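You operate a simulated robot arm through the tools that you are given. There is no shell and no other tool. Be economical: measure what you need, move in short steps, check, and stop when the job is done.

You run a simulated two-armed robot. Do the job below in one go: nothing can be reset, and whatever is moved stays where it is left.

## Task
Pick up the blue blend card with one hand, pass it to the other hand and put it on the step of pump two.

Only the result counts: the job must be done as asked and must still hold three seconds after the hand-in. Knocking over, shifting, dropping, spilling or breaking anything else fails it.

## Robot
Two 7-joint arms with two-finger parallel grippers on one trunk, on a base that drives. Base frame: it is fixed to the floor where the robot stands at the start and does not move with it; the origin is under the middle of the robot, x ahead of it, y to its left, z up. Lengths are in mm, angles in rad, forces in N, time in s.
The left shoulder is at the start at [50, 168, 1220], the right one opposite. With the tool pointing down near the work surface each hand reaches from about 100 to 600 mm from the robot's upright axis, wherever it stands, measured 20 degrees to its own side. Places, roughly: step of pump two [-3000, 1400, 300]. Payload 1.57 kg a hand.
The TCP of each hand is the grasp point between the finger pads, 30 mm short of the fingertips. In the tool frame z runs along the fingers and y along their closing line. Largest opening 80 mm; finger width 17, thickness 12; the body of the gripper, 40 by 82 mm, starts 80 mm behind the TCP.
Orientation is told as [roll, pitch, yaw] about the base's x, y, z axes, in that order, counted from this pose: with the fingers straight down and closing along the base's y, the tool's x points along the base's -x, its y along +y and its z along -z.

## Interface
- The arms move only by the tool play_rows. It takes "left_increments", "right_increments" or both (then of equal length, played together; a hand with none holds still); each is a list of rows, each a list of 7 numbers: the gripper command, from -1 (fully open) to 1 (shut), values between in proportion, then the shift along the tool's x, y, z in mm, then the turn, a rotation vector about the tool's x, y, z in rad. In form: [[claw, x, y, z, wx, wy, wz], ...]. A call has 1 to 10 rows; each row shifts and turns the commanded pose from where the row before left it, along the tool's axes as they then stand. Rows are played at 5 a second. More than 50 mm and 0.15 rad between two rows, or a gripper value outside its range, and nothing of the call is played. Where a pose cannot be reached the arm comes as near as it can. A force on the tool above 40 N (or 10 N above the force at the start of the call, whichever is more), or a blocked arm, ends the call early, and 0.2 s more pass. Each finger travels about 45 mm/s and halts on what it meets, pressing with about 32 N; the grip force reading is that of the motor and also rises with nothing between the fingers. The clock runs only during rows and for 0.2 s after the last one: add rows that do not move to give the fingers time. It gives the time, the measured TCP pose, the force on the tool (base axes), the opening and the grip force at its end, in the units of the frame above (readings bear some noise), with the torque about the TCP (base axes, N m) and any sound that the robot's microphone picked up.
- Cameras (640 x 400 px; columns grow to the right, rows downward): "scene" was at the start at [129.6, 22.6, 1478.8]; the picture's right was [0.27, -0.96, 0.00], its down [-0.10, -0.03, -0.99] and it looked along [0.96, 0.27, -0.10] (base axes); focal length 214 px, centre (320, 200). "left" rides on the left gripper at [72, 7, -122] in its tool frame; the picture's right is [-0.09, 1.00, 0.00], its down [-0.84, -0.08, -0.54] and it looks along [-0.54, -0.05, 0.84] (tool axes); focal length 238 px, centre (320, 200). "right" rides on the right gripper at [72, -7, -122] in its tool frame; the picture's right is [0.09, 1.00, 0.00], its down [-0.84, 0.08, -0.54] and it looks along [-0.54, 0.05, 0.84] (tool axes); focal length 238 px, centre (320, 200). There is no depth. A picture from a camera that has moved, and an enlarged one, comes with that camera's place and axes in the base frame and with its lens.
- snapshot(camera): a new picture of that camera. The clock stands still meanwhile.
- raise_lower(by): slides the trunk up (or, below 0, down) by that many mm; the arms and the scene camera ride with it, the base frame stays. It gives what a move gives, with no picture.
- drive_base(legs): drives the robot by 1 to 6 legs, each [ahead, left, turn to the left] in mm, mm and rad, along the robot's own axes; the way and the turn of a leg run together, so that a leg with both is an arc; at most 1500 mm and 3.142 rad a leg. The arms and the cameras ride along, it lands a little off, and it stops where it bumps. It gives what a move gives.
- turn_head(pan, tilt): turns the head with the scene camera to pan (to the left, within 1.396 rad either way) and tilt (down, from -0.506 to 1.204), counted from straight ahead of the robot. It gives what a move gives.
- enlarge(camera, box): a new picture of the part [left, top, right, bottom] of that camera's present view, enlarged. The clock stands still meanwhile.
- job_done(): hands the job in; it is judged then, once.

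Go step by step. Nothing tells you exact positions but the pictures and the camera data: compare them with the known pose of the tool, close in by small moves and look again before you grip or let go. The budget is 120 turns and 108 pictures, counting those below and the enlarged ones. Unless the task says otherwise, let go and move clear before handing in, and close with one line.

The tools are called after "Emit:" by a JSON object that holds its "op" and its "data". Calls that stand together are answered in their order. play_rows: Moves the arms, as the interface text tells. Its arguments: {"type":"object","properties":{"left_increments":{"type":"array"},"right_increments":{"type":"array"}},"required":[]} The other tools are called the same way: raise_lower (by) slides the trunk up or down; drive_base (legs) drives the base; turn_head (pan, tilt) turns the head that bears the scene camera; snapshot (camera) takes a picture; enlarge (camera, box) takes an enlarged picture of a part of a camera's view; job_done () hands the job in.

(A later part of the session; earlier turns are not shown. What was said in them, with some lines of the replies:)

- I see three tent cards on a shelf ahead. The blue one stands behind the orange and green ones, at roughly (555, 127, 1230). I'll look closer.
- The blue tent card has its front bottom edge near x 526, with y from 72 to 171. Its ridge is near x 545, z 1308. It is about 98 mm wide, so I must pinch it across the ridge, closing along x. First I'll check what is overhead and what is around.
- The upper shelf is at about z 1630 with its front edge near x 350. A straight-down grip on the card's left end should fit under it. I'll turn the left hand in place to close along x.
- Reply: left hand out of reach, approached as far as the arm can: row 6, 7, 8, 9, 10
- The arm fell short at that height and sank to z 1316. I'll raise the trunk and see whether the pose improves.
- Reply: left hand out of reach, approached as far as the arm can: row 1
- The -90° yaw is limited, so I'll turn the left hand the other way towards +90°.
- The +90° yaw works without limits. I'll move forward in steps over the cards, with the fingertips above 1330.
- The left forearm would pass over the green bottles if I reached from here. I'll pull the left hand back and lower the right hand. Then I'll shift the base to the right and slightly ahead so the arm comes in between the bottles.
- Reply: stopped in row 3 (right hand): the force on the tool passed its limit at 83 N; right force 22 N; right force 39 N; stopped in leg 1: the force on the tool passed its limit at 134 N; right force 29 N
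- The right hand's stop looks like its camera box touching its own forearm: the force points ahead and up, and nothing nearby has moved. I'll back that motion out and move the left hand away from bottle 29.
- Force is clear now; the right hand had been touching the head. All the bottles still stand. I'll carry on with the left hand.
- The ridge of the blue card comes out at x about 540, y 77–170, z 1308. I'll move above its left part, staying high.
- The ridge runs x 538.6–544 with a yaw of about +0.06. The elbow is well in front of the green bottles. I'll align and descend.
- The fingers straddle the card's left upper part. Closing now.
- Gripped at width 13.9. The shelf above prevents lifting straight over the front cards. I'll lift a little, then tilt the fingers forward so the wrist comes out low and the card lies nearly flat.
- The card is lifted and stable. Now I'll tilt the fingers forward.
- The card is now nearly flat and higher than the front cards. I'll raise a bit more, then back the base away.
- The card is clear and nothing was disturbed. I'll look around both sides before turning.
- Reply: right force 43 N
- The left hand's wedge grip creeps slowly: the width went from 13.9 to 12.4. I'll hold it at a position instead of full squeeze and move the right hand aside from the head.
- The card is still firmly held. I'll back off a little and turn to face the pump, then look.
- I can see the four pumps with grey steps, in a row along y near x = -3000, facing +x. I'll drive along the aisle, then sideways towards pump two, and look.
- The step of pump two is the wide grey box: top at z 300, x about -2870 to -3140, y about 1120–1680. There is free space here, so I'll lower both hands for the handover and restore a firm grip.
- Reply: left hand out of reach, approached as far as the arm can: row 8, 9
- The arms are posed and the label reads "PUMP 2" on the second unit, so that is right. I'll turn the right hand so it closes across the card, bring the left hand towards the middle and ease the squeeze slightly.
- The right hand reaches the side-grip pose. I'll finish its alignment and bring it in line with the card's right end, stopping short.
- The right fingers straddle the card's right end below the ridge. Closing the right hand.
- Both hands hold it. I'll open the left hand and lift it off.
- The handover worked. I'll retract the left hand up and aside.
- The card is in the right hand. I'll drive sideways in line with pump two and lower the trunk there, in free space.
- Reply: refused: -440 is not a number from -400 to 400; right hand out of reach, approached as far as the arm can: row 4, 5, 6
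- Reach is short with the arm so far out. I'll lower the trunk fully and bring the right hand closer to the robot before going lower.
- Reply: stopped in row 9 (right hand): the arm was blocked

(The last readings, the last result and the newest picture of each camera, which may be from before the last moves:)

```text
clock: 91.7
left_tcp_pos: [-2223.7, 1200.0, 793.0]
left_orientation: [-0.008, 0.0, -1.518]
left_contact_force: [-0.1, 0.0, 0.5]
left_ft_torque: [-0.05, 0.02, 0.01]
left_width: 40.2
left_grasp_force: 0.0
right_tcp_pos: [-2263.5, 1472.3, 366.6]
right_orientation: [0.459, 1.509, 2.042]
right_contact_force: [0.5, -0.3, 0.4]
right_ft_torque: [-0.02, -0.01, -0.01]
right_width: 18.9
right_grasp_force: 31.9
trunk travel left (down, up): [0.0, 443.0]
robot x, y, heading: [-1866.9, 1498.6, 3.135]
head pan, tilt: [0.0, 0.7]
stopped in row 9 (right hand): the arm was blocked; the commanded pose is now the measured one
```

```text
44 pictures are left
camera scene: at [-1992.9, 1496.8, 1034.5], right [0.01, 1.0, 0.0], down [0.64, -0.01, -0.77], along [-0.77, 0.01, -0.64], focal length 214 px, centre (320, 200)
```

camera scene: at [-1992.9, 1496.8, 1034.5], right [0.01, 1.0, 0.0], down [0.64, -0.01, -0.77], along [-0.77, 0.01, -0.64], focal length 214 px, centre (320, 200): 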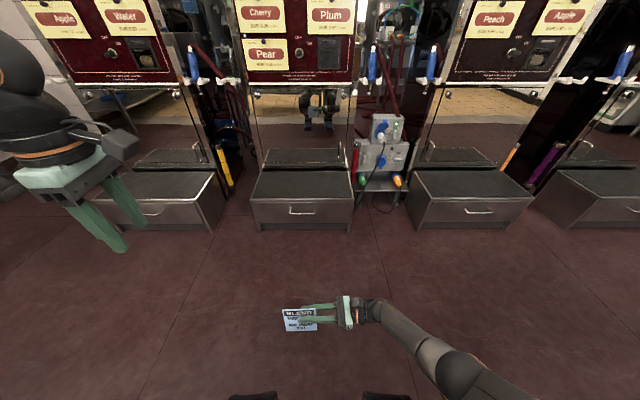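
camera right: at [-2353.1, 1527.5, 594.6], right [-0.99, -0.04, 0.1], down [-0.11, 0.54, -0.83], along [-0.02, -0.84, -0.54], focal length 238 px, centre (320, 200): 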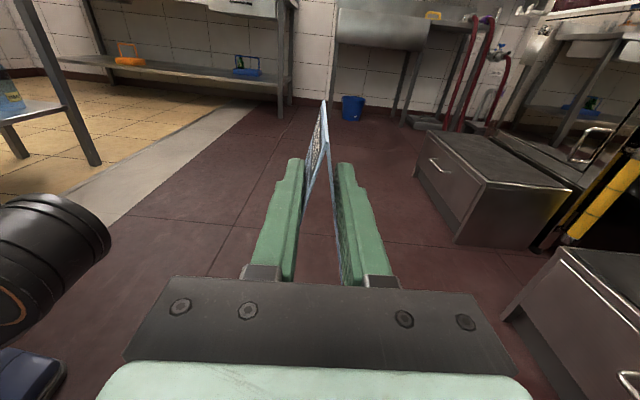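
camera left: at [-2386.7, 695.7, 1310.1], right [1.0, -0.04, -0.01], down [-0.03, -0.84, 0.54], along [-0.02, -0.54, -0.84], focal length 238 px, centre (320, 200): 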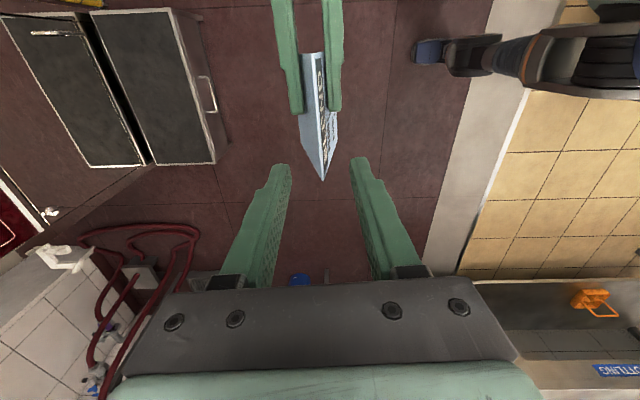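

It can just reach the needed height here, at TCP z 367. I'll raise the trunk 70 for the approach and check the card's attitude.

Emit:
{"op": "raise_lower", "data": {"by": 70}}

Emit:
{"op": "snapshot", "data": {"camera": "right"}}

Emit:
{"op": "enlarge", "data": {"camera": "scene", "box": [240, 240, 440, 365]}}

```text
clock: 92.7
left_tcp_pos: [-2223.7, 1199.5, 864.2]
left_orientation: [-0.006, 0.001, -1.52]
left_contact_force: [0.1, 0.3, 0.0]
left_ft_torque: [0.01, -0.01, -0.01]
left_width: 39.8
left_grasp_force: 0.0
right_tcp_pos: [-2261.7, 1469.9, 436.6]
right_orientation: [0.439, 1.513, 2.024]
right_contact_force: [-0.2, -0.2, -0.1]
right_ft_torque: [-0.01, 0.01, 0.02]
right_width: 18.9
right_grasp_force: 30.9
trunk travel left (down, up): [-70.0, 373.0]
robot x, y, heading: [-1867.2, 1502.0, 3.134]
head pan, tilt: [0.0, 0.7]
```

```text
43 pictures are left
camera right: at [-2255.8, 1589.0, 515.7], right [-0.99, -0.02, 0.12], down [-0.11, 0.58, -0.81], along [-0.05, -0.81, -0.58], focal length 238 px, centre (320, 200)
```

right: 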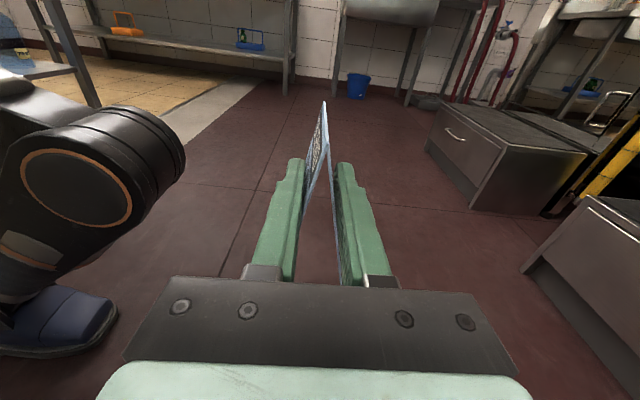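

```text
3.20 times, centred on (340, 302) of scene
camera zoom: at [-1993.3, 1496.6, 1105.7], right [0.01, 1.0, 0.0], down [0.64, -0.01, -0.76], along [-0.76, 0.01, -0.64], focal length 686 px, centre (256, -128)
```

zoom: 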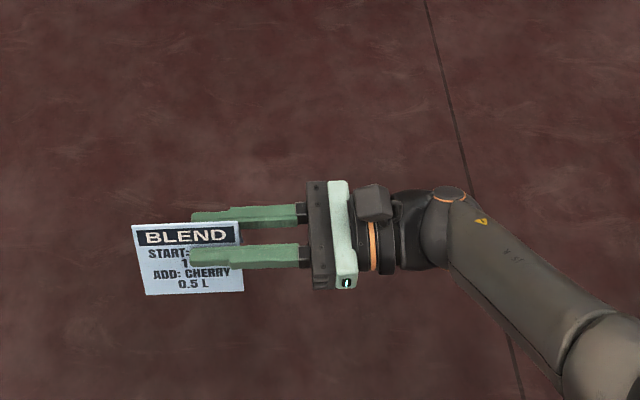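

The card is near level, with its bottom about 66 mm below the TCP. I'll pull the left hand back further, then drive to the step in stages.

Emit:
{"op": "play_rows", "data": {"left_increments": [[0, 0, 33, 0, 0, 0, 0], [0, 0, 33, 0, 0, 0, 0], [0, 0, 30, 0, 0, 0, 0], [0, 0, 0, 0, 0, 0, 0]]}}

Emit:
{"op": "drive_base", "data": {"legs": [[0, 75, 0], [450, 0, 0]]}}

Emit:
{"op": "snapshot", "data": {"camera": "scene"}}

Emit:
{"op": "snapshot", "data": {"camera": "right"}}

```text
clock: 93.7
left_tcp_pos: [-2126.5, 1205.4, 864.9]
left_orientation: [-0.006, 0.0, -1.519]
left_contact_force: [0.1, 0.8, 1.3]
left_ft_torque: [-0.02, 0.0, -0.01]
left_width: 39.8
left_grasp_force: 0.1
right_tcp_pos: [-2261.5, 1471.0, 437.6]
right_orientation: [0.441, 1.513, 2.027]
right_contact_force: [0.0, 0.9, -0.3]
right_ft_torque: [0.01, -0.01, -0.03]
right_width: 18.8
right_grasp_force: 32.3
trunk travel left (down, up): [-70.0, 373.0]
robot x, y, heading: [-1869.8, 1496.5, 3.131]
head pan, tilt: [0.0, 0.7]
```

```text
clock: 97.4
left_tcp_pos: [-2581.8, 1131.9, 865.8]
left_orientation: [-0.007, 0.001, -1.515]
left_contact_force: [-0.3, 0.9, 0.1]
left_ft_torque: [-0.01, -0.02, 0.0]
left_width: 40.2
left_grasp_force: 0.1
right_tcp_pos: [-2715.7, 1397.1, 437.2]
right_orientation: [0.441, 1.513, 2.03]
right_contact_force: [0.6, 0.1, 0.2]
right_ft_torque: [0.02, 0.05, 0.0]
right_width: 18.9
right_grasp_force: 31.5
trunk travel left (down, up): [-70.0, 373.0]
robot x, y, heading: [-2324.0, 1426.6, 3.133]
head pan, tilt: [0.0, 0.7]
```

```text
41 pictures are left
camera scene: at [-2448.4, 1424.8, 1105.8], right [0.0, 1.0, 0.0], down [0.64, 0.0, -0.76], along [-0.76, 0.0, -0.64], focal length 214 px, centre (320, 200)
```

scene: 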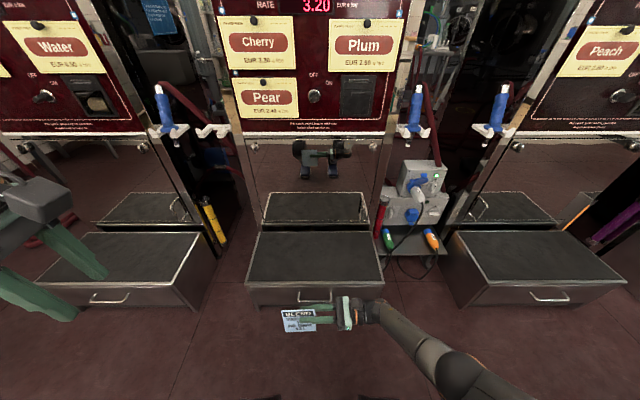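

```text
40 pictures are left
camera right: at [-2711.3, 1516.3, 515.8], right [-0.99, -0.02, 0.12], down [-0.11, 0.58, -0.81], along [-0.05, -0.81, -0.58], focal length 238 px, centre (320, 200)
```

right: 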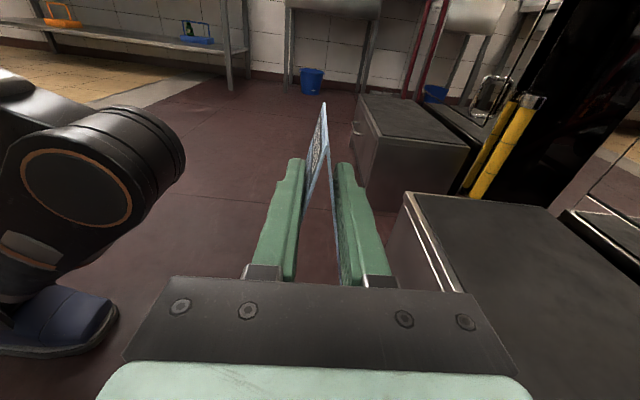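

Emit:
{"op": "drive_base", "data": {"legs": [[238, 0, 0]]}}

Emit:
{"op": "turn_head", "data": {"pan": -0.2, "tilt": 1.1}}

Emit:
{"op": "snapshot", "data": {"camera": "scene"}}

Emit:
{"op": "snapshot", "data": {"camera": "right"}}

```text
clock: 99.2
left_tcp_pos: [-2818.0, 1134.5, 865.3]
left_orientation: [-0.007, 0.0, -1.516]
left_contact_force: [0.4, -0.5, 0.2]
left_ft_torque: [-0.01, -0.01, 0.03]
left_width: 39.8
left_grasp_force: 0.1
right_tcp_pos: [-2953.7, 1399.3, 437.2]
right_orientation: [0.44, 1.514, 2.027]
right_contact_force: [-0.2, 0.1, -0.1]
right_ft_torque: [-0.02, -0.02, -0.02]
right_width: 18.6
right_grasp_force: 32.3
trunk travel left (down, up): [-70.0, 373.0]
robot x, y, heading: [-2559.7, 1430.1, 3.138]
head pan, tilt: [0.0, 0.7]
```

```text
clock: 100.0
left_tcp_pos: [-2819.2, 1134.1, 863.9]
left_orientation: [-0.008, -0.001, -1.516]
left_contact_force: [-0.6, 0.4, 0.5]
left_ft_torque: [-0.01, -0.03, -0.02]
left_width: 40.0
left_grasp_force: 0.0
right_tcp_pos: [-2954.0, 1399.1, 437.7]
right_orientation: [0.437, 1.513, 2.024]
right_contact_force: [0.0, -0.2, 0.2]
right_ft_torque: [-0.01, 0.03, -0.02]
right_width: 18.4
right_grasp_force: 32.0
trunk travel left (down, up): [-70.0, 373.0]
robot x, y, heading: [-2561.3, 1427.0, 3.131]
head pan, tilt: [-0.201, 1.1]
```

```text
39 pictures are left
camera scene: at [-2662.3, 1438.6, 1075.8], right [0.2, 0.98, 0.0], down [0.87, -0.18, -0.45], along [-0.45, 0.09, -0.89], focal length 214 px, centre (320, 200)
```

scene: 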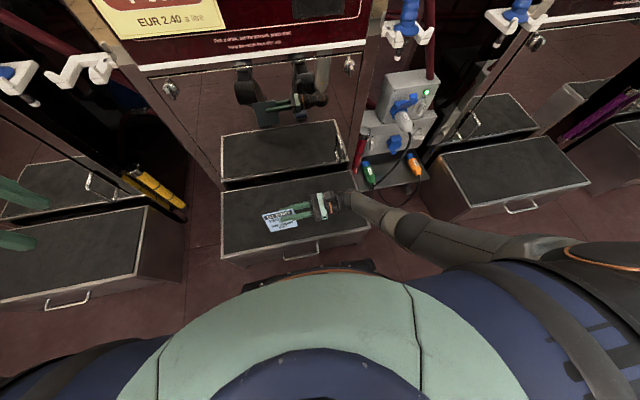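

```text
38 pictures are left
camera right: at [-2948.1, 1518.0, 515.7], right [-0.99, -0.02, 0.12], down [-0.11, 0.58, -0.81], along [-0.05, -0.81, -0.58], focal length 238 px, centre (320, 200)
```

right: 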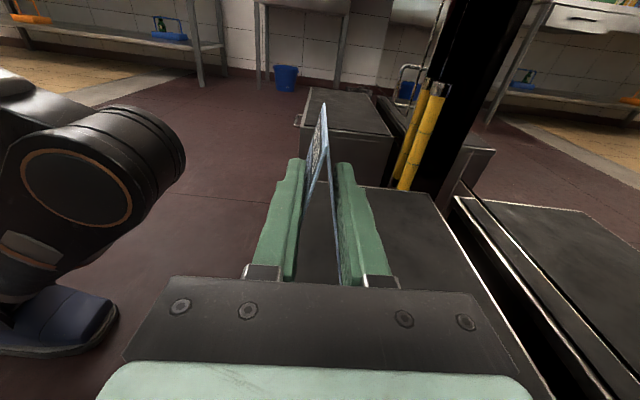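

Emit:
{"op": "enlarge", "data": {"camera": "right", "box": [200, 60, 440, 290]}}

Emit:
{"op": "enlarge", "data": {"camera": "scene", "box": [190, 100, 430, 280]}}

```text
1.74 times, centred on (320, 175) of right
camera zoom: at [-2948.1, 1518.0, 515.7], right [-0.99, -0.02, 0.12], down [-0.11, 0.58, -0.81], along [-0.05, -0.81, -0.58], focal length 414 px, centre (320, 244)
```

zoom: 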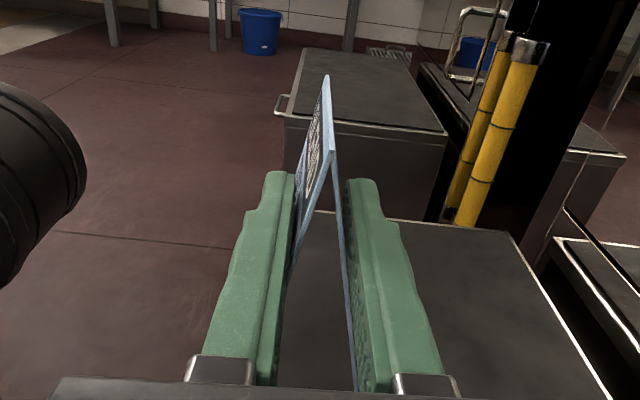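

```text
2.22 times, centred on (310, 190) of scene
camera zoom: at [-2662.3, 1438.6, 1075.8], right [0.2, 0.98, 0.0], down [0.87, -0.18, -0.45], along [-0.45, 0.09, -0.89], focal length 477 px, centre (342, 222)
```

zoom: 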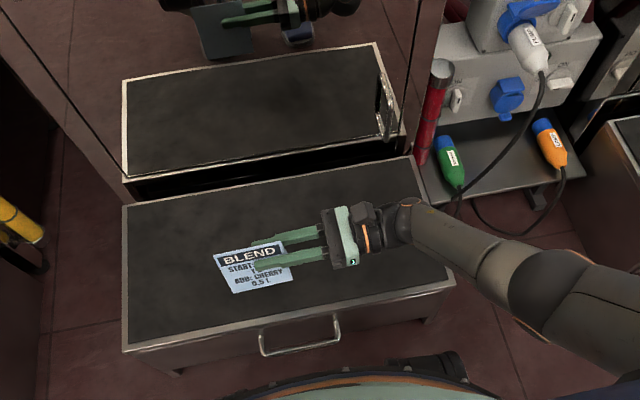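

The card is over the step. What looked like an upper tray is a reflection. I'll nudge 12 mm deeper, then lower with the trunk in stages.

Emit:
{"op": "drive_base", "data": {"legs": [[12, 0, 0]]}}

Emit:
{"op": "raise_lower", "data": {"by": -42}}

Emit:
{"op": "enlarge", "data": {"camera": "right", "box": [200, 60, 440, 290]}}

Emit:
{"op": "enlarge", "data": {"camera": "scene", "box": [220, 140, 400, 280]}}

```text
clock: 100.8
left_tcp_pos: [-2831.7, 1133.4, 863.9]
left_orientation: [-0.007, 0.0, -1.516]
left_contact_force: [0.5, -0.2, 0.5]
left_ft_torque: [0.01, 0.01, 0.01]
left_width: 40.1
left_grasp_force: 0.1
right_tcp_pos: [-2966.5, 1400.7, 437.0]
right_orientation: [0.44, 1.513, 2.026]
right_contact_force: [0.2, -1.0, -0.3]
right_ft_torque: [-0.03, 0.01, 0.01]
right_width: 18.4
right_grasp_force: 32.0
trunk travel left (down, up): [-70.0, 373.0]
robot x, y, heading: [-2573.5, 1431.8, 3.14]
head pan, tilt: [-0.201, 1.1]
```

```text
clock: 101.6
left_tcp_pos: [-2830.6, 1134.3, 822.5]
left_orientation: [-0.008, 0.0, -1.517]
left_contact_force: [0.3, -0.1, -1.6]
left_ft_torque: [-0.01, 0.01, -0.01]
left_width: 39.9
left_grasp_force: 0.1
right_tcp_pos: [-2965.8, 1398.7, 395.1]
right_orientation: [0.438, 1.514, 2.027]
right_contact_force: [-0.1, -0.1, -0.4]
right_ft_torque: [0.01, -0.04, 0.01]
right_width: 18.5
right_grasp_force: 32.1
trunk travel left (down, up): [-28.0, 415.0]
robot x, y, heading: [-2573.9, 1425.4, 3.137]
head pan, tilt: [-0.201, 1.1]
```

```text
1.74 times, centred on (320, 175) of right
camera zoom: at [-2960.0, 1518.1, 473.8], right [-0.99, -0.02, 0.12], down [-0.11, 0.58, -0.81], along [-0.05, -0.81, -0.58], focal length 414 px, centre (320, 244)
```

zoom: 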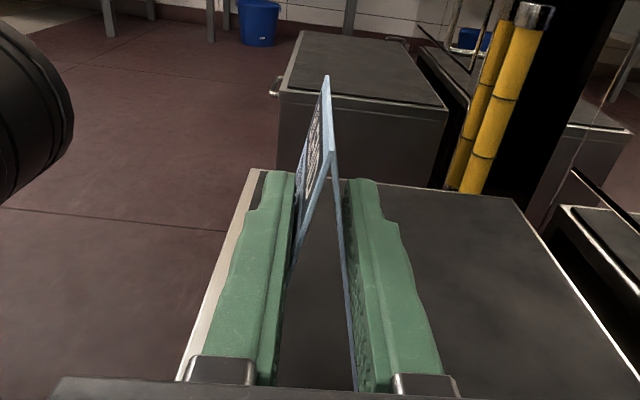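

```text
2.86 times, centred on (310, 210) of scene
camera zoom: at [-2674.1, 1438.7, 1033.8], right [0.2, 0.98, 0.0], down [0.87, -0.18, -0.45], along [-0.44, 0.09, -0.89], focal length 613 px, centre (349, 171)
```

zoom: 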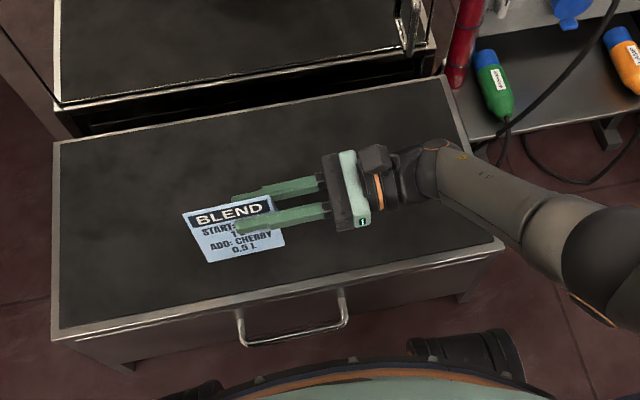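

Emit:
{"op": "raise_lower", "data": {"by": -8}}

Emit:
{"op": "raise_lower", "data": {"by": -5}}

Emit:
{"op": "enlarge", "data": {"camera": "scene", "box": [250, 180, 350, 250]}}

```text
clock: 102.2
left_tcp_pos: [-2831.4, 1133.2, 816.2]
left_orientation: [-0.006, -0.001, -1.517]
left_contact_force: [-0.5, -0.1, 0.0]
left_ft_torque: [-0.01, 0.01, -0.02]
left_width: 40.0
left_grasp_force: 0.0
right_tcp_pos: [-2965.7, 1398.7, 387.9]
right_orientation: [0.438, 1.513, 2.026]
right_contact_force: [-0.3, -0.5, 0.0]
right_ft_torque: [-0.01, 0.04, -0.02]
right_width: 18.7
right_grasp_force: 32.0
trunk travel left (down, up): [-20.0, 423.0]
robot x, y, heading: [-2575.3, 1430.1, 3.137]
head pan, tilt: [-0.201, 1.1]
```

```text
clock: 102.8
left_tcp_pos: [-2829.7, 1132.9, 809.9]
left_orientation: [-0.008, 0.001, -1.517]
left_contact_force: [0.0, -0.9, 0.0]
left_ft_torque: [0.0, 0.03, 0.02]
left_width: 40.0
left_grasp_force: 0.0
right_tcp_pos: [-2966.0, 1399.1, 382.1]
right_orientation: [0.437, 1.513, 2.024]
right_contact_force: [0.8, 0.5, -0.4]
right_ft_torque: [-0.01, 0.04, 0.01]
right_width: 18.2
right_grasp_force: 32.0
trunk travel left (down, up): [-15.0, 428.0]
robot x, y, heading: [-2572.3, 1428.7, 3.133]
head pan, tilt: [-0.201, 1.1]
```

```text
5.71 times, centred on (300, 215) of scene
camera zoom: at [-2674.1, 1438.7, 1020.8], right [0.2, 0.98, 0.0], down [0.87, -0.18, -0.45], along [-0.44, 0.09, -0.89], focal length 1226 px, centre (434, 114)
```

zoom: 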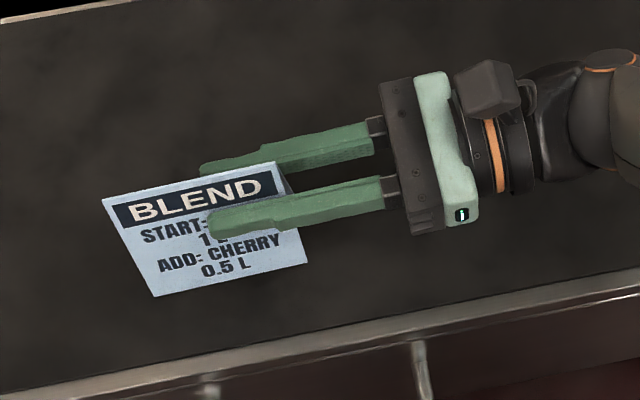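

Emit:
{"op": "raise_lower", "data": {"by": -5}}

Emit:
{"op": "raise_lower", "data": {"by": -3}}

Emit:
{"op": "enlarge", "data": {"camera": "right", "box": [240, 80, 420, 290]}}

```text
clock: 103.3
left_tcp_pos: [-2830.0, 1134.7, 804.7]
left_orientation: [-0.007, 0.0, -1.517]
left_contact_force: [-0.1, -1.1, 0.3]
left_ft_torque: [-0.01, 0.0, -0.01]
left_width: 40.1
left_grasp_force: 0.2
right_tcp_pos: [-2964.9, 1398.9, 377.0]
right_orientation: [0.436, 1.513, 2.023]
right_contact_force: [-0.5, 0.5, 0.4]
right_ft_torque: [0.04, 0.0, -0.01]
right_width: 18.3
right_grasp_force: 31.8
trunk travel left (down, up): [-10.0, 433.0]
robot x, y, heading: [-2574.3, 1426.0, 3.135]
head pan, tilt: [-0.201, 1.1]
```

```text
clock: 103.8
left_tcp_pos: [-2831.1, 1133.6, 801.4]
left_orientation: [-0.007, 0.001, -1.517]
left_contact_force: [0.3, 0.1, -0.2]
left_ft_torque: [-0.01, 0.0, -0.05]
left_width: 39.9
left_grasp_force: 0.1
right_tcp_pos: [-2965.2, 1400.1, 375.0]
right_orientation: [0.437, 1.513, 2.023]
right_contact_force: [0.9, -0.6, -0.6]
right_ft_torque: [0.02, 0.01, 0.01]
right_width: 18.3
right_grasp_force: 32.5
trunk travel left (down, up): [-7.0, 436.0]
robot x, y, heading: [-2573.0, 1429.0, 3.14]
head pan, tilt: [-0.201, 1.1]
```

```text
1.90 times, centred on (330, 185) of right
camera zoom: at [-2960.0, 1518.0, 452.7], right [-0.99, -0.02, 0.12], down [-0.11, 0.58, -0.81], along [-0.05, -0.81, -0.58], focal length 454 px, centre (301, 229)
```

zoom: 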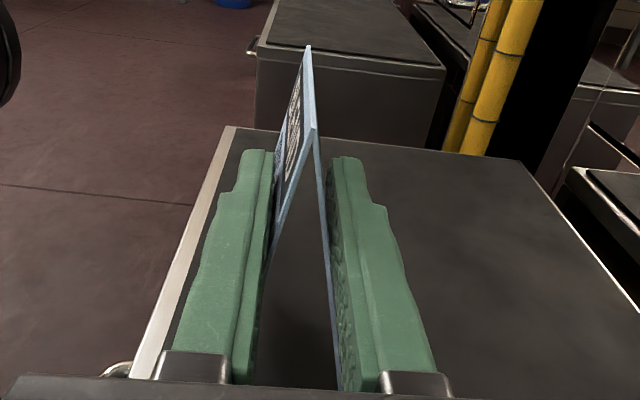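

Emit:
{"op": "raise_lower", "data": {"by": -4}}

Emit:
{"op": "raise_lower", "data": {"by": -3}}

Emit:
{"op": "enlarge", "data": {"camera": "scene", "box": [250, 180, 350, 250]}}

```text
clock: 104.3
left_tcp_pos: [-2830.4, 1132.8, 797.4]
left_orientation: [-0.006, -0.001, -1.517]
left_contact_force: [-0.7, 0.1, 0.2]
left_ft_torque: [-0.01, 0.0, 0.04]
left_width: 40.1
left_grasp_force: 0.1
right_tcp_pos: [-2966.2, 1400.0, 369.9]
right_orientation: [0.441, 1.513, 2.026]
right_contact_force: [0.5, 0.0, -0.3]
right_ft_torque: [-0.03, -0.04, 0.01]
right_width: 18.3
right_grasp_force: 32.3
trunk travel left (down, up): [-3.0, 440.0]
robot x, y, heading: [-2572.5, 1429.0, 3.136]
head pan, tilt: [-0.201, 1.1]
```

```text
clock: 104.9
left_tcp_pos: [-2830.9, 1133.4, 794.8]
left_orientation: [-0.008, -0.001, -1.516]
left_contact_force: [0.3, 0.1, 0.2]
left_ft_torque: [0.02, -0.03, -0.02]
left_width: 40.0
left_grasp_force: 0.1
right_tcp_pos: [-2966.3, 1400.9, 368.8]
right_orientation: [0.47, 1.511, 2.058]
right_contact_force: [-0.6, -0.3, -0.4]
right_ft_torque: [0.04, -0.01, 0.0]
right_width: 18.3
right_grasp_force: 32.0
trunk travel left (down, up): [0.0, 443.0]
robot x, y, heading: [-2574.6, 1425.9, 3.134]
head pan, tilt: [-0.201, 1.1]
```

```text
5.71 times, centred on (300, 215) of scene
camera zoom: at [-2674.0, 1438.6, 1006.1], right [0.2, 0.98, 0.0], down [0.87, -0.18, -0.45], along [-0.44, 0.09, -0.89], focal length 1226 px, centre (434, 114)
```

zoom: 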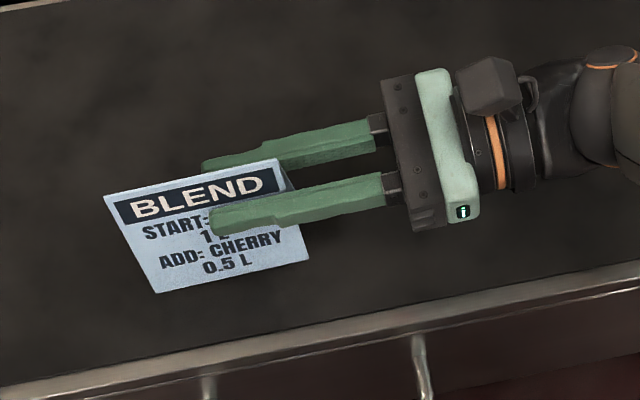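

Emit:
{"op": "play_rows", "data": {"right_increments": [[0.57, -3, 0, 0, 0, 0, 0], [0.57, -3, 0, 0, 0, 0, 0], [0.57, 0, 0, 0, 0, 0, 0]]}}

Emit:
{"op": "enlarge", "data": {"camera": "scene", "box": [250, 180, 350, 250]}}

```text
clock: 105.7
left_tcp_pos: [-2830.9, 1135.8, 795.1]
left_orientation: [-0.006, -0.002, -1.517]
left_contact_force: [-0.6, 0.3, 0.1]
left_ft_torque: [0.01, -0.02, -0.01]
left_width: 40.0
left_grasp_force: 0.0
right_tcp_pos: [-2966.2, 1403.8, 359.2]
right_orientation: [0.392, 1.51, 1.975]
right_contact_force: [0.3, -0.6, -0.6]
right_ft_torque: [0.02, 0.0, 0.01]
right_width: 18.2
right_grasp_force: 32.0
trunk travel left (down, up): [0.0, 443.0]
robot x, y, heading: [-2573.7, 1433.0, 3.134]
head pan, tilt: [-0.201, 1.1]
```

```text
5.71 times, centred on (300, 215) of scene
camera zoom: at [-2674.5, 1440.2, 1005.5], right [0.2, 0.98, 0.0], down [0.87, -0.18, -0.45], along [-0.44, 0.09, -0.89], focal length 1226 px, centre (434, 114)
```

zoom: 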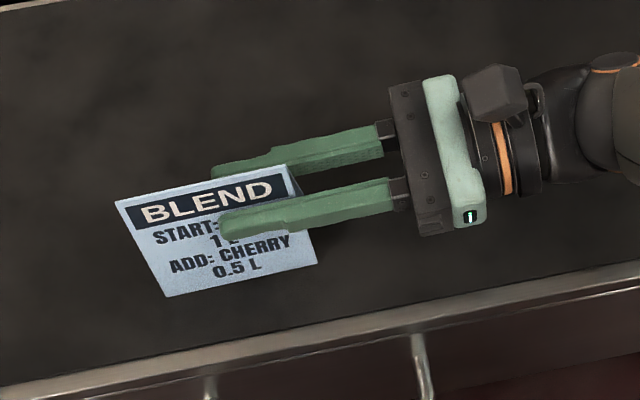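

Emit:
{"op": "play_rows", "data": {"right_increments": [[0.57, -2, 0, 0, 0, 0, 0], [0.57, -2, 0, 0, 0, 0, 0], [0.57, 0, 0, 0, 0, 0, 0]]}}

Emit:
{"op": "enlarge", "data": {"camera": "scene", "box": [250, 180, 350, 250]}}

Emit:
{"op": "snapshot", "data": {"camera": "right"}}

```text
clock: 106.5
left_tcp_pos: [-2830.7, 1134.9, 795.5]
left_orientation: [-0.007, -0.002, -1.518]
left_contact_force: [1.2, 0.5, -0.1]
left_ft_torque: [0.02, -0.01, 0.01]
left_width: 40.0
left_grasp_force: 0.1
right_tcp_pos: [-2966.6, 1406.8, 355.9]
right_orientation: [0.411, 1.508, 1.993]
right_contact_force: [-0.3, -0.6, 2.7]
right_ft_torque: [-0.15, -0.04, -0.03]
right_width: 18.3
right_grasp_force: 32.3
trunk travel left (down, up): [0.0, 443.0]
robot x, y, heading: [-2571.5, 1430.3, 3.135]
head pan, tilt: [-0.201, 1.1]
```

```text
5.71 times, centred on (300, 215) of scene
camera zoom: at [-2674.5, 1440.6, 1005.7], right [0.2, 0.98, 0.0], down [0.87, -0.18, -0.45], along [-0.44, 0.09, -0.89], focal length 1226 px, centre (434, 114)
```

zoom: 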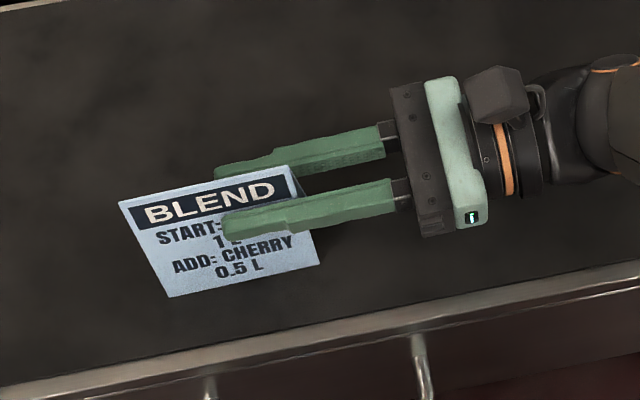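

```text
28 pictures are left
camera right: at [-2961.4, 1524.1, 434.6], right [-0.99, -0.02, 0.12], down [-0.1, 0.59, -0.8], along [-0.06, -0.81, -0.59], focal length 238 px, centre (320, 200)
```

right: 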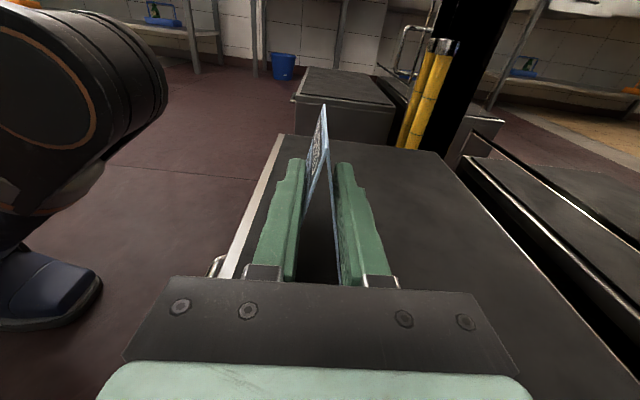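

The card's far bottom corner touches the step (2.7 N). I'll level it slightly and settle it.

Emit:
{"op": "play_rows", "data": {"right_increments": [[0.57, 0, 0, 0, 0, 0.03, 0], [0.57, -1.5, 0, 0, 0, 0.01, 0], [0.57, 0, 0, 0, 0, 0, 0]]}}

```text
clock: 107.3
left_tcp_pos: [-2830.1, 1133.3, 793.7]
left_orientation: [-0.007, 0.001, -1.518]
left_contact_force: [-0.1, 0.3, 0.1]
left_ft_torque: [-0.03, 0.01, -0.05]
left_width: 39.9
left_grasp_force: 0.0
right_tcp_pos: [-2970.2, 1401.1, 370.3]
right_orientation: [1.237, 1.523, 2.823]
right_contact_force: [-0.8, -0.9, 0.4]
right_ft_torque: [-0.01, -0.01, 0.05]
right_width: 18.8
right_grasp_force: 23.1
right hand out of reach, approached as far as the arm can: row 1, 2
trunk travel left (down, up): [0.0, 443.0]
robot x, y, heading: [-2574.2, 1426.6, 3.133]
head pan, tilt: [-0.201, 1.1]
```

That orientation is out of reach and the hand rose to z 370. I'll revert the tilt and go back down.

Emit:
{"op": "play_rows", "data": {"right_increments": [[0.57, -3, 0, 0, 0, -0.03, 0], [0.57, -3, 0, 0, 0, -0.01, 0], [0.57, -3, 0, 0, 0, 0, 0], [0.57, 0, 0, 0, 0, 0, 0]]}}

Emit:
{"op": "enlarge", "data": {"camera": "scene", "box": [250, 180, 350, 250]}}

```text
clock: 108.3
left_tcp_pos: [-2830.7, 1134.5, 794.1]
left_orientation: [-0.007, -0.006, -1.516]
left_contact_force: [-0.3, 0.4, 0.5]
left_ft_torque: [-0.01, 0.01, 0.0]
left_width: 40.3
left_grasp_force: 0.2
right_tcp_pos: [-2964.5, 1410.1, 352.5]
right_orientation: [0.449, 1.505, 2.026]
right_contact_force: [-3.2, 3.4, 15.8]
right_ft_torque: [0.1, -0.02, -0.01]
right_width: 18.6
right_grasp_force: 30.9
trunk travel left (down, up): [0.0, 443.0]
robot x, y, heading: [-2569.4, 1426.1, 3.136]
head pan, tilt: [-0.201, 1.1]
```

```text
5.71 times, centred on (300, 215) of scene
camera zoom: at [-2674.5, 1441.7, 1005.1], right [0.2, 0.98, 0.0], down [0.87, -0.18, -0.45], along [-0.44, 0.09, -0.89], focal length 1226 px, centre (434, 114)
```

zoom: 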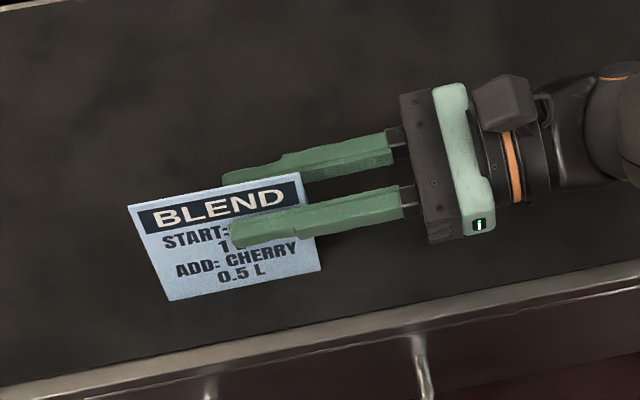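

The card now sits on its whole bottom edge (16 N, little torque). I'll ease the pressure by 2 mm and open gently.

Emit:
{"op": "raise_lower", "data": {"by": 2}}

Emit:
{"op": "enlarge", "data": {"camera": "right", "box": [240, 80, 420, 290]}}

```text
clock: 108.8
left_tcp_pos: [-2831.5, 1135.1, 797.2]
left_orientation: [-0.004, -0.004, -1.518]
left_contact_force: [0.5, -0.3, 0.6]
left_ft_torque: [0.02, -0.01, -0.01]
left_width: 39.8
left_grasp_force: 0.2
right_tcp_pos: [-2963.5, 1407.7, 352.0]
right_orientation: [0.382, 1.5, 1.964]
right_contact_force: [-1.1, 1.0, 1.7]
right_ft_torque: [-0.03, 0.01, -0.03]
right_width: 18.1
right_grasp_force: 31.8
trunk travel left (down, up): [-2.0, 441.0]
robot x, y, heading: [-2572.5, 1426.2, 3.138]
head pan, tilt: [-0.201, 1.1]
```

```text
1.90 times, centred on (330, 185) of right
camera zoom: at [-2956.8, 1525.7, 431.9], right [-0.99, -0.02, 0.12], down [-0.1, 0.59, -0.8], along [-0.06, -0.8, -0.59], focal length 454 px, centre (301, 229)
```

zoom: 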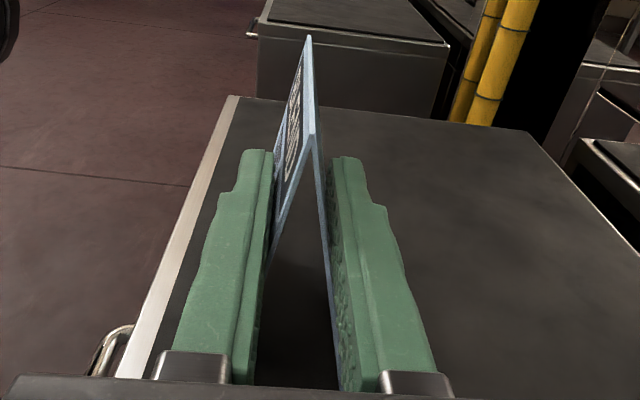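

Now releasing.

Emit:
{"op": "play_rows", "data": {"right_increments": [[0.5, 0, 0, 0, 0, 0, 0], [0.4, 0, 0, 0, 0, 0, 0], [0.2, 0, 0, 0, 0, 0, 0], [0, 0, 0, 0, 0, 0, 0], [-0.3, 0, 0, 0, 0, 0, 0], [-0.5, 0, 0, 0, 0, 0, 0], [-0.5, 0, 0, 0, 0, 0, 0]]}}

Emit:
{"op": "enlarge", "data": {"camera": "right", "box": [220, 60, 440, 290]}}

Emit:
{"op": "enlarge", "data": {"camera": "scene", "box": [250, 180, 350, 250]}}

```text
clock: 110.4
left_tcp_pos: [-2831.8, 1134.9, 797.4]
left_orientation: [-0.005, -0.004, -1.517]
left_contact_force: [-0.2, -0.1, 0.5]
left_ft_torque: [0.02, 0.0, -0.02]
left_width: 40.0
left_grasp_force: 0.1
right_tcp_pos: [-2963.3, 1406.7, 354.4]
right_orientation: [0.414, 1.503, 1.997]
right_contact_force: [0.2, -0.1, 0.3]
right_ft_torque: [0.0, -0.01, 0.0]
right_width: 60.1
right_grasp_force: 0.1
trunk travel left (down, up): [-2.0, 441.0]
robot x, y, heading: [-2574.5, 1428.2, 3.132]
head pan, tilt: [-0.201, 1.1]
```

```text
1.74 times, centred on (330, 175) of right
camera zoom: at [-2957.0, 1525.6, 433.1], right [-0.99, -0.02, 0.12], down [-0.1, 0.59, -0.8], along [-0.06, -0.81, -0.59], focal length 414 px, centre (303, 244)
```

zoom: 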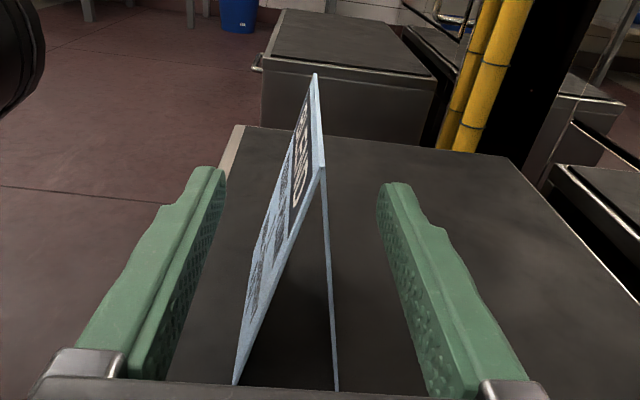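

```text
5.71 times, centred on (300, 215) of scene
camera zoom: at [-2675.5, 1440.9, 1007.7], right [0.2, 0.98, 0.0], down [0.87, -0.18, -0.45], along [-0.44, 0.09, -0.89], focal length 1226 px, centre (434, 114)
```

zoom: 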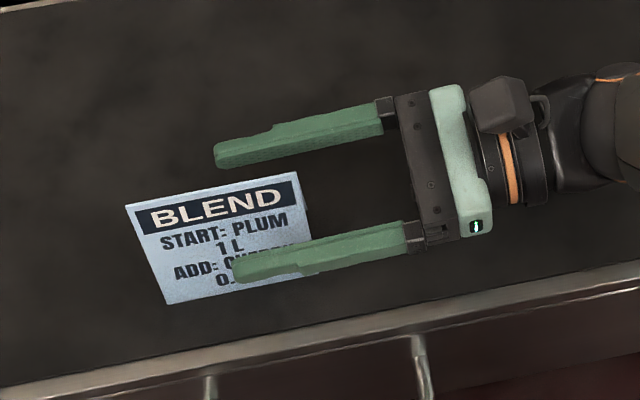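

The card stands free on the step. I'll withdraw the hand along its axis away from the card.

Emit:
{"op": "play_rows", "data": {"right_increments": [[-0.5, 0, 0, -8, 0, 0, 0], [-0.5, 0, 0, -14, 0, 0, 0], [-0.5, 0, 0, -14, 0, 0, 0], [-0.5, 0, 0, 0, 0, 0, 0]]}}

Emit:
{"op": "snapshot", "data": {"camera": "right"}}

Emit:
{"op": "enlarge", "data": {"camera": "scene", "box": [220, 140, 440, 280]}}

```text
clock: 111.4
left_tcp_pos: [-2831.7, 1133.7, 796.3]
left_orientation: [-0.007, 0.0, -1.516]
left_contact_force: [0.0, 0.1, -0.2]
left_ft_torque: [-0.01, -0.02, -0.01]
left_width: 40.0
left_grasp_force: 0.1
right_tcp_pos: [-2960.1, 1434.6, 357.2]
right_orientation: [0.427, 1.516, 2.015]
right_contact_force: [0.3, -0.7, -0.3]
right_ft_torque: [0.0, -0.01, 0.0]
right_width: 59.8
right_grasp_force: 0.1
trunk travel left (down, up): [-2.0, 441.0]
robot x, y, heading: [-2571.1, 1426.9, 3.138]
head pan, tilt: [-0.201, 1.1]
```

```text
23 pictures are left
camera right: at [-2955.0, 1553.9, 435.6], right [-0.99, -0.02, 0.12], down [-0.11, 0.58, -0.81], along [-0.05, -0.81, -0.58], focal length 238 px, centre (320, 200)
```

right: 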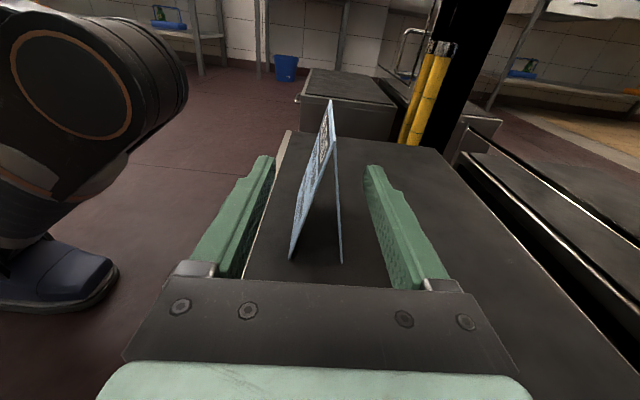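

```text
2.86 times, centred on (330, 210) of scene
camera zoom: at [-2674.1, 1438.7, 1007.7], right [0.2, 0.98, 0.0], down [0.87, -0.18, -0.45], along [-0.44, 0.09, -0.89], focal length 613 px, centre (291, 171)
```

zoom: 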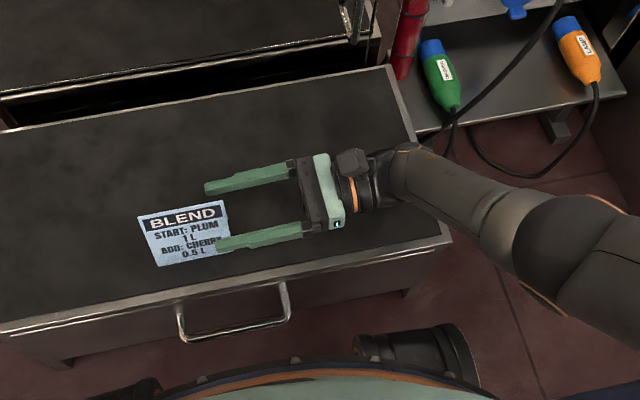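

Good. I'll keep withdrawing another 50 mm.

Emit:
{"op": "play_rows", "data": {"right_increments": [[-0.5, 0, 0, -14, 0, 0, 0], [-0.5, 0, 0, -14, 0, 0, 0], [-0.5, 0, 0, -14, 0, 0, 0], [-0.5, 0, 0, -10, 0, 0, 0], [-0.5, 0, 0, 0, 0, 0, 0]]}}

Emit:
{"op": "enlarge", "data": {"camera": "scene", "box": [220, 140, 440, 280]}}

```text
clock: 112.6
left_tcp_pos: [-2831.7, 1133.8, 797.5]
left_orientation: [-0.008, -0.001, -1.515]
left_contact_force: [-0.2, 0.3, 0.1]
left_ft_torque: [0.01, 0.04, -0.01]
left_width: 40.2
left_grasp_force: 0.1
right_tcp_pos: [-2961.3, 1488.2, 362.0]
right_orientation: [0.439, 1.513, 2.024]
right_contact_force: [-0.4, -0.9, -1.0]
right_ft_torque: [0.02, 0.0, 0.01]
right_width: 60.0
right_grasp_force: 0.1
trunk travel left (down, up): [-2.0, 441.0]
robot x, y, heading: [-2571.0, 1427.1, 3.134]
head pan, tilt: [-0.201, 1.1]
```

```text
2.86 times, centred on (330, 210) of scene
camera zoom: at [-2674.1, 1438.7, 1007.8], right [0.2, 0.98, 0.0], down [0.87, -0.18, -0.45], along [-0.44, 0.09, -0.89], focal length 613 px, centre (291, 171)
```

zoom: 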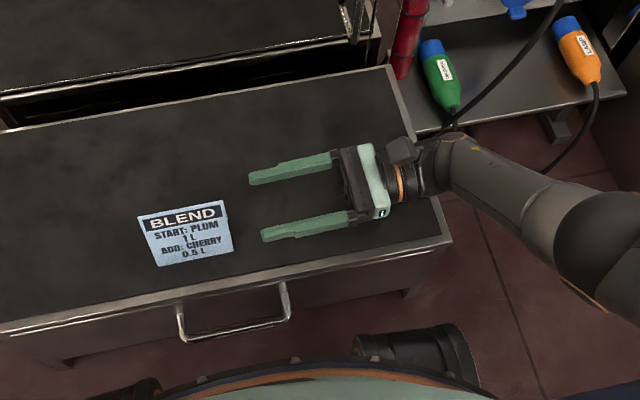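

The fingers are clear of the card. I'll raise the trunk and back the base off.

Emit:
{"op": "raise_lower", "data": {"by": 150}}

Emit:
{"op": "drive_base", "data": {"legs": [[-350, 0, 0]]}}

Emit:
{"op": "turn_head", "data": {"pan": 0, "tilt": 0.7}}

Emit:
{"op": "snapshot", "data": {"camera": "scene"}}

Emit:
{"op": "enlarge", "data": {"camera": "scene", "box": [240, 180, 400, 300]}}

```text
clock: 114.3
left_tcp_pos: [-2830.9, 1133.7, 946.1]
left_orientation: [-0.007, 0.001, -1.517]
left_contact_force: [-0.5, -0.7, 0.0]
left_ft_torque: [0.01, -0.04, -0.01]
left_width: 39.9
left_grasp_force: 0.0
right_tcp_pos: [-2961.5, 1487.9, 511.8]
right_orientation: [0.438, 1.513, 2.024]
right_contact_force: [0.3, 1.3, 0.3]
right_ft_torque: [-0.01, 0.01, 0.02]
right_width: 60.1
right_grasp_force: 0.0
trunk travel left (down, up): [-152.0, 291.0]
robot x, y, heading: [-2573.8, 1429.3, 3.135]
head pan, tilt: [-0.201, 1.1]
```

```text
clock: 116.6
left_tcp_pos: [-2484.7, 1131.5, 945.9]
left_orientation: [-0.009, -0.001, -1.523]
left_contact_force: [0.0, -0.1, -0.6]
left_ft_torque: [0.02, 0.01, 0.02]
left_width: 40.0
left_grasp_force: 0.0
right_tcp_pos: [-2611.7, 1487.0, 510.6]
right_orientation: [0.438, 1.513, 2.016]
right_contact_force: [0.2, 0.5, 1.2]
right_ft_torque: [0.01, 0.03, 0.0]
right_width: 59.9
right_grasp_force: 0.0
trunk travel left (down, up): [-152.0, 291.0]
robot x, y, heading: [-2223.8, 1423.4, 3.125]
head pan, tilt: [-0.201, 1.1]
```

```text
clock: 117.5
left_tcp_pos: [-2485.2, 1130.6, 946.9]
left_orientation: [-0.007, -0.001, -1.524]
left_contact_force: [-0.8, -0.3, -0.2]
left_ft_torque: [0.02, 0.02, 0.01]
left_width: 40.2
left_grasp_force: 0.1
right_tcp_pos: [-2612.6, 1487.3, 510.1]
right_orientation: [0.436, 1.512, 2.016]
right_contact_force: [-0.4, 0.1, -0.1]
right_ft_torque: [-0.03, 0.0, -0.01]
right_width: 60.2
right_grasp_force: 0.1
trunk travel left (down, up): [-152.0, 291.0]
robot x, y, heading: [-2226.4, 1423.7, 3.129]
head pan, tilt: [0.0, 0.7]
```

```text
20 pictures are left
camera scene: at [-2348.9, 1423.9, 1187.7], right [0.01, 1.0, 0.0], down [0.64, -0.01, -0.76], along [-0.76, 0.01, -0.64], focal length 214 px, centre (320, 200)
```

scene: 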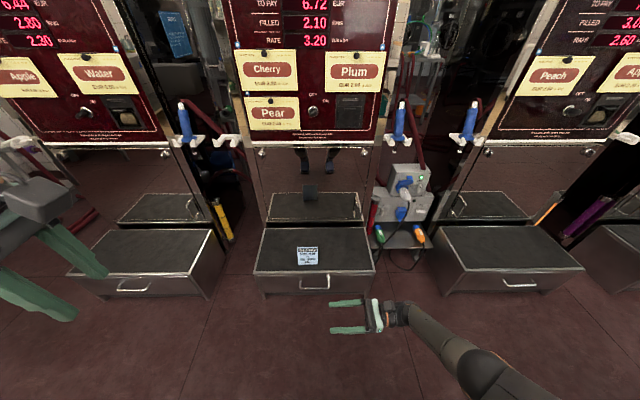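

```text
3.33 times, centred on (320, 240) of scene
camera zoom: at [-2348.9, 1423.9, 1187.7], right [0.01, 1.0, 0.0], down [0.64, -0.01, -0.76], along [-0.76, 0.01, -0.64], focal length 715 px, centre (320, 67)
```

zoom: 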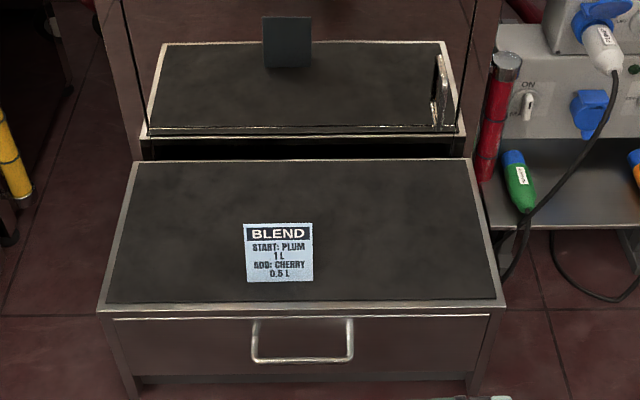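

The blue card stands upright on the step of pump two. Both hands are clear and nothing else was disturbed, so I'm handing in.

Emit:
{"op": "job_done", "data": {}}

```text
The job is handed in.
```

The blue blend card was picked up with the left hand, passed to the right hand and now stands upright on the step of pump two, and the job is handed in.
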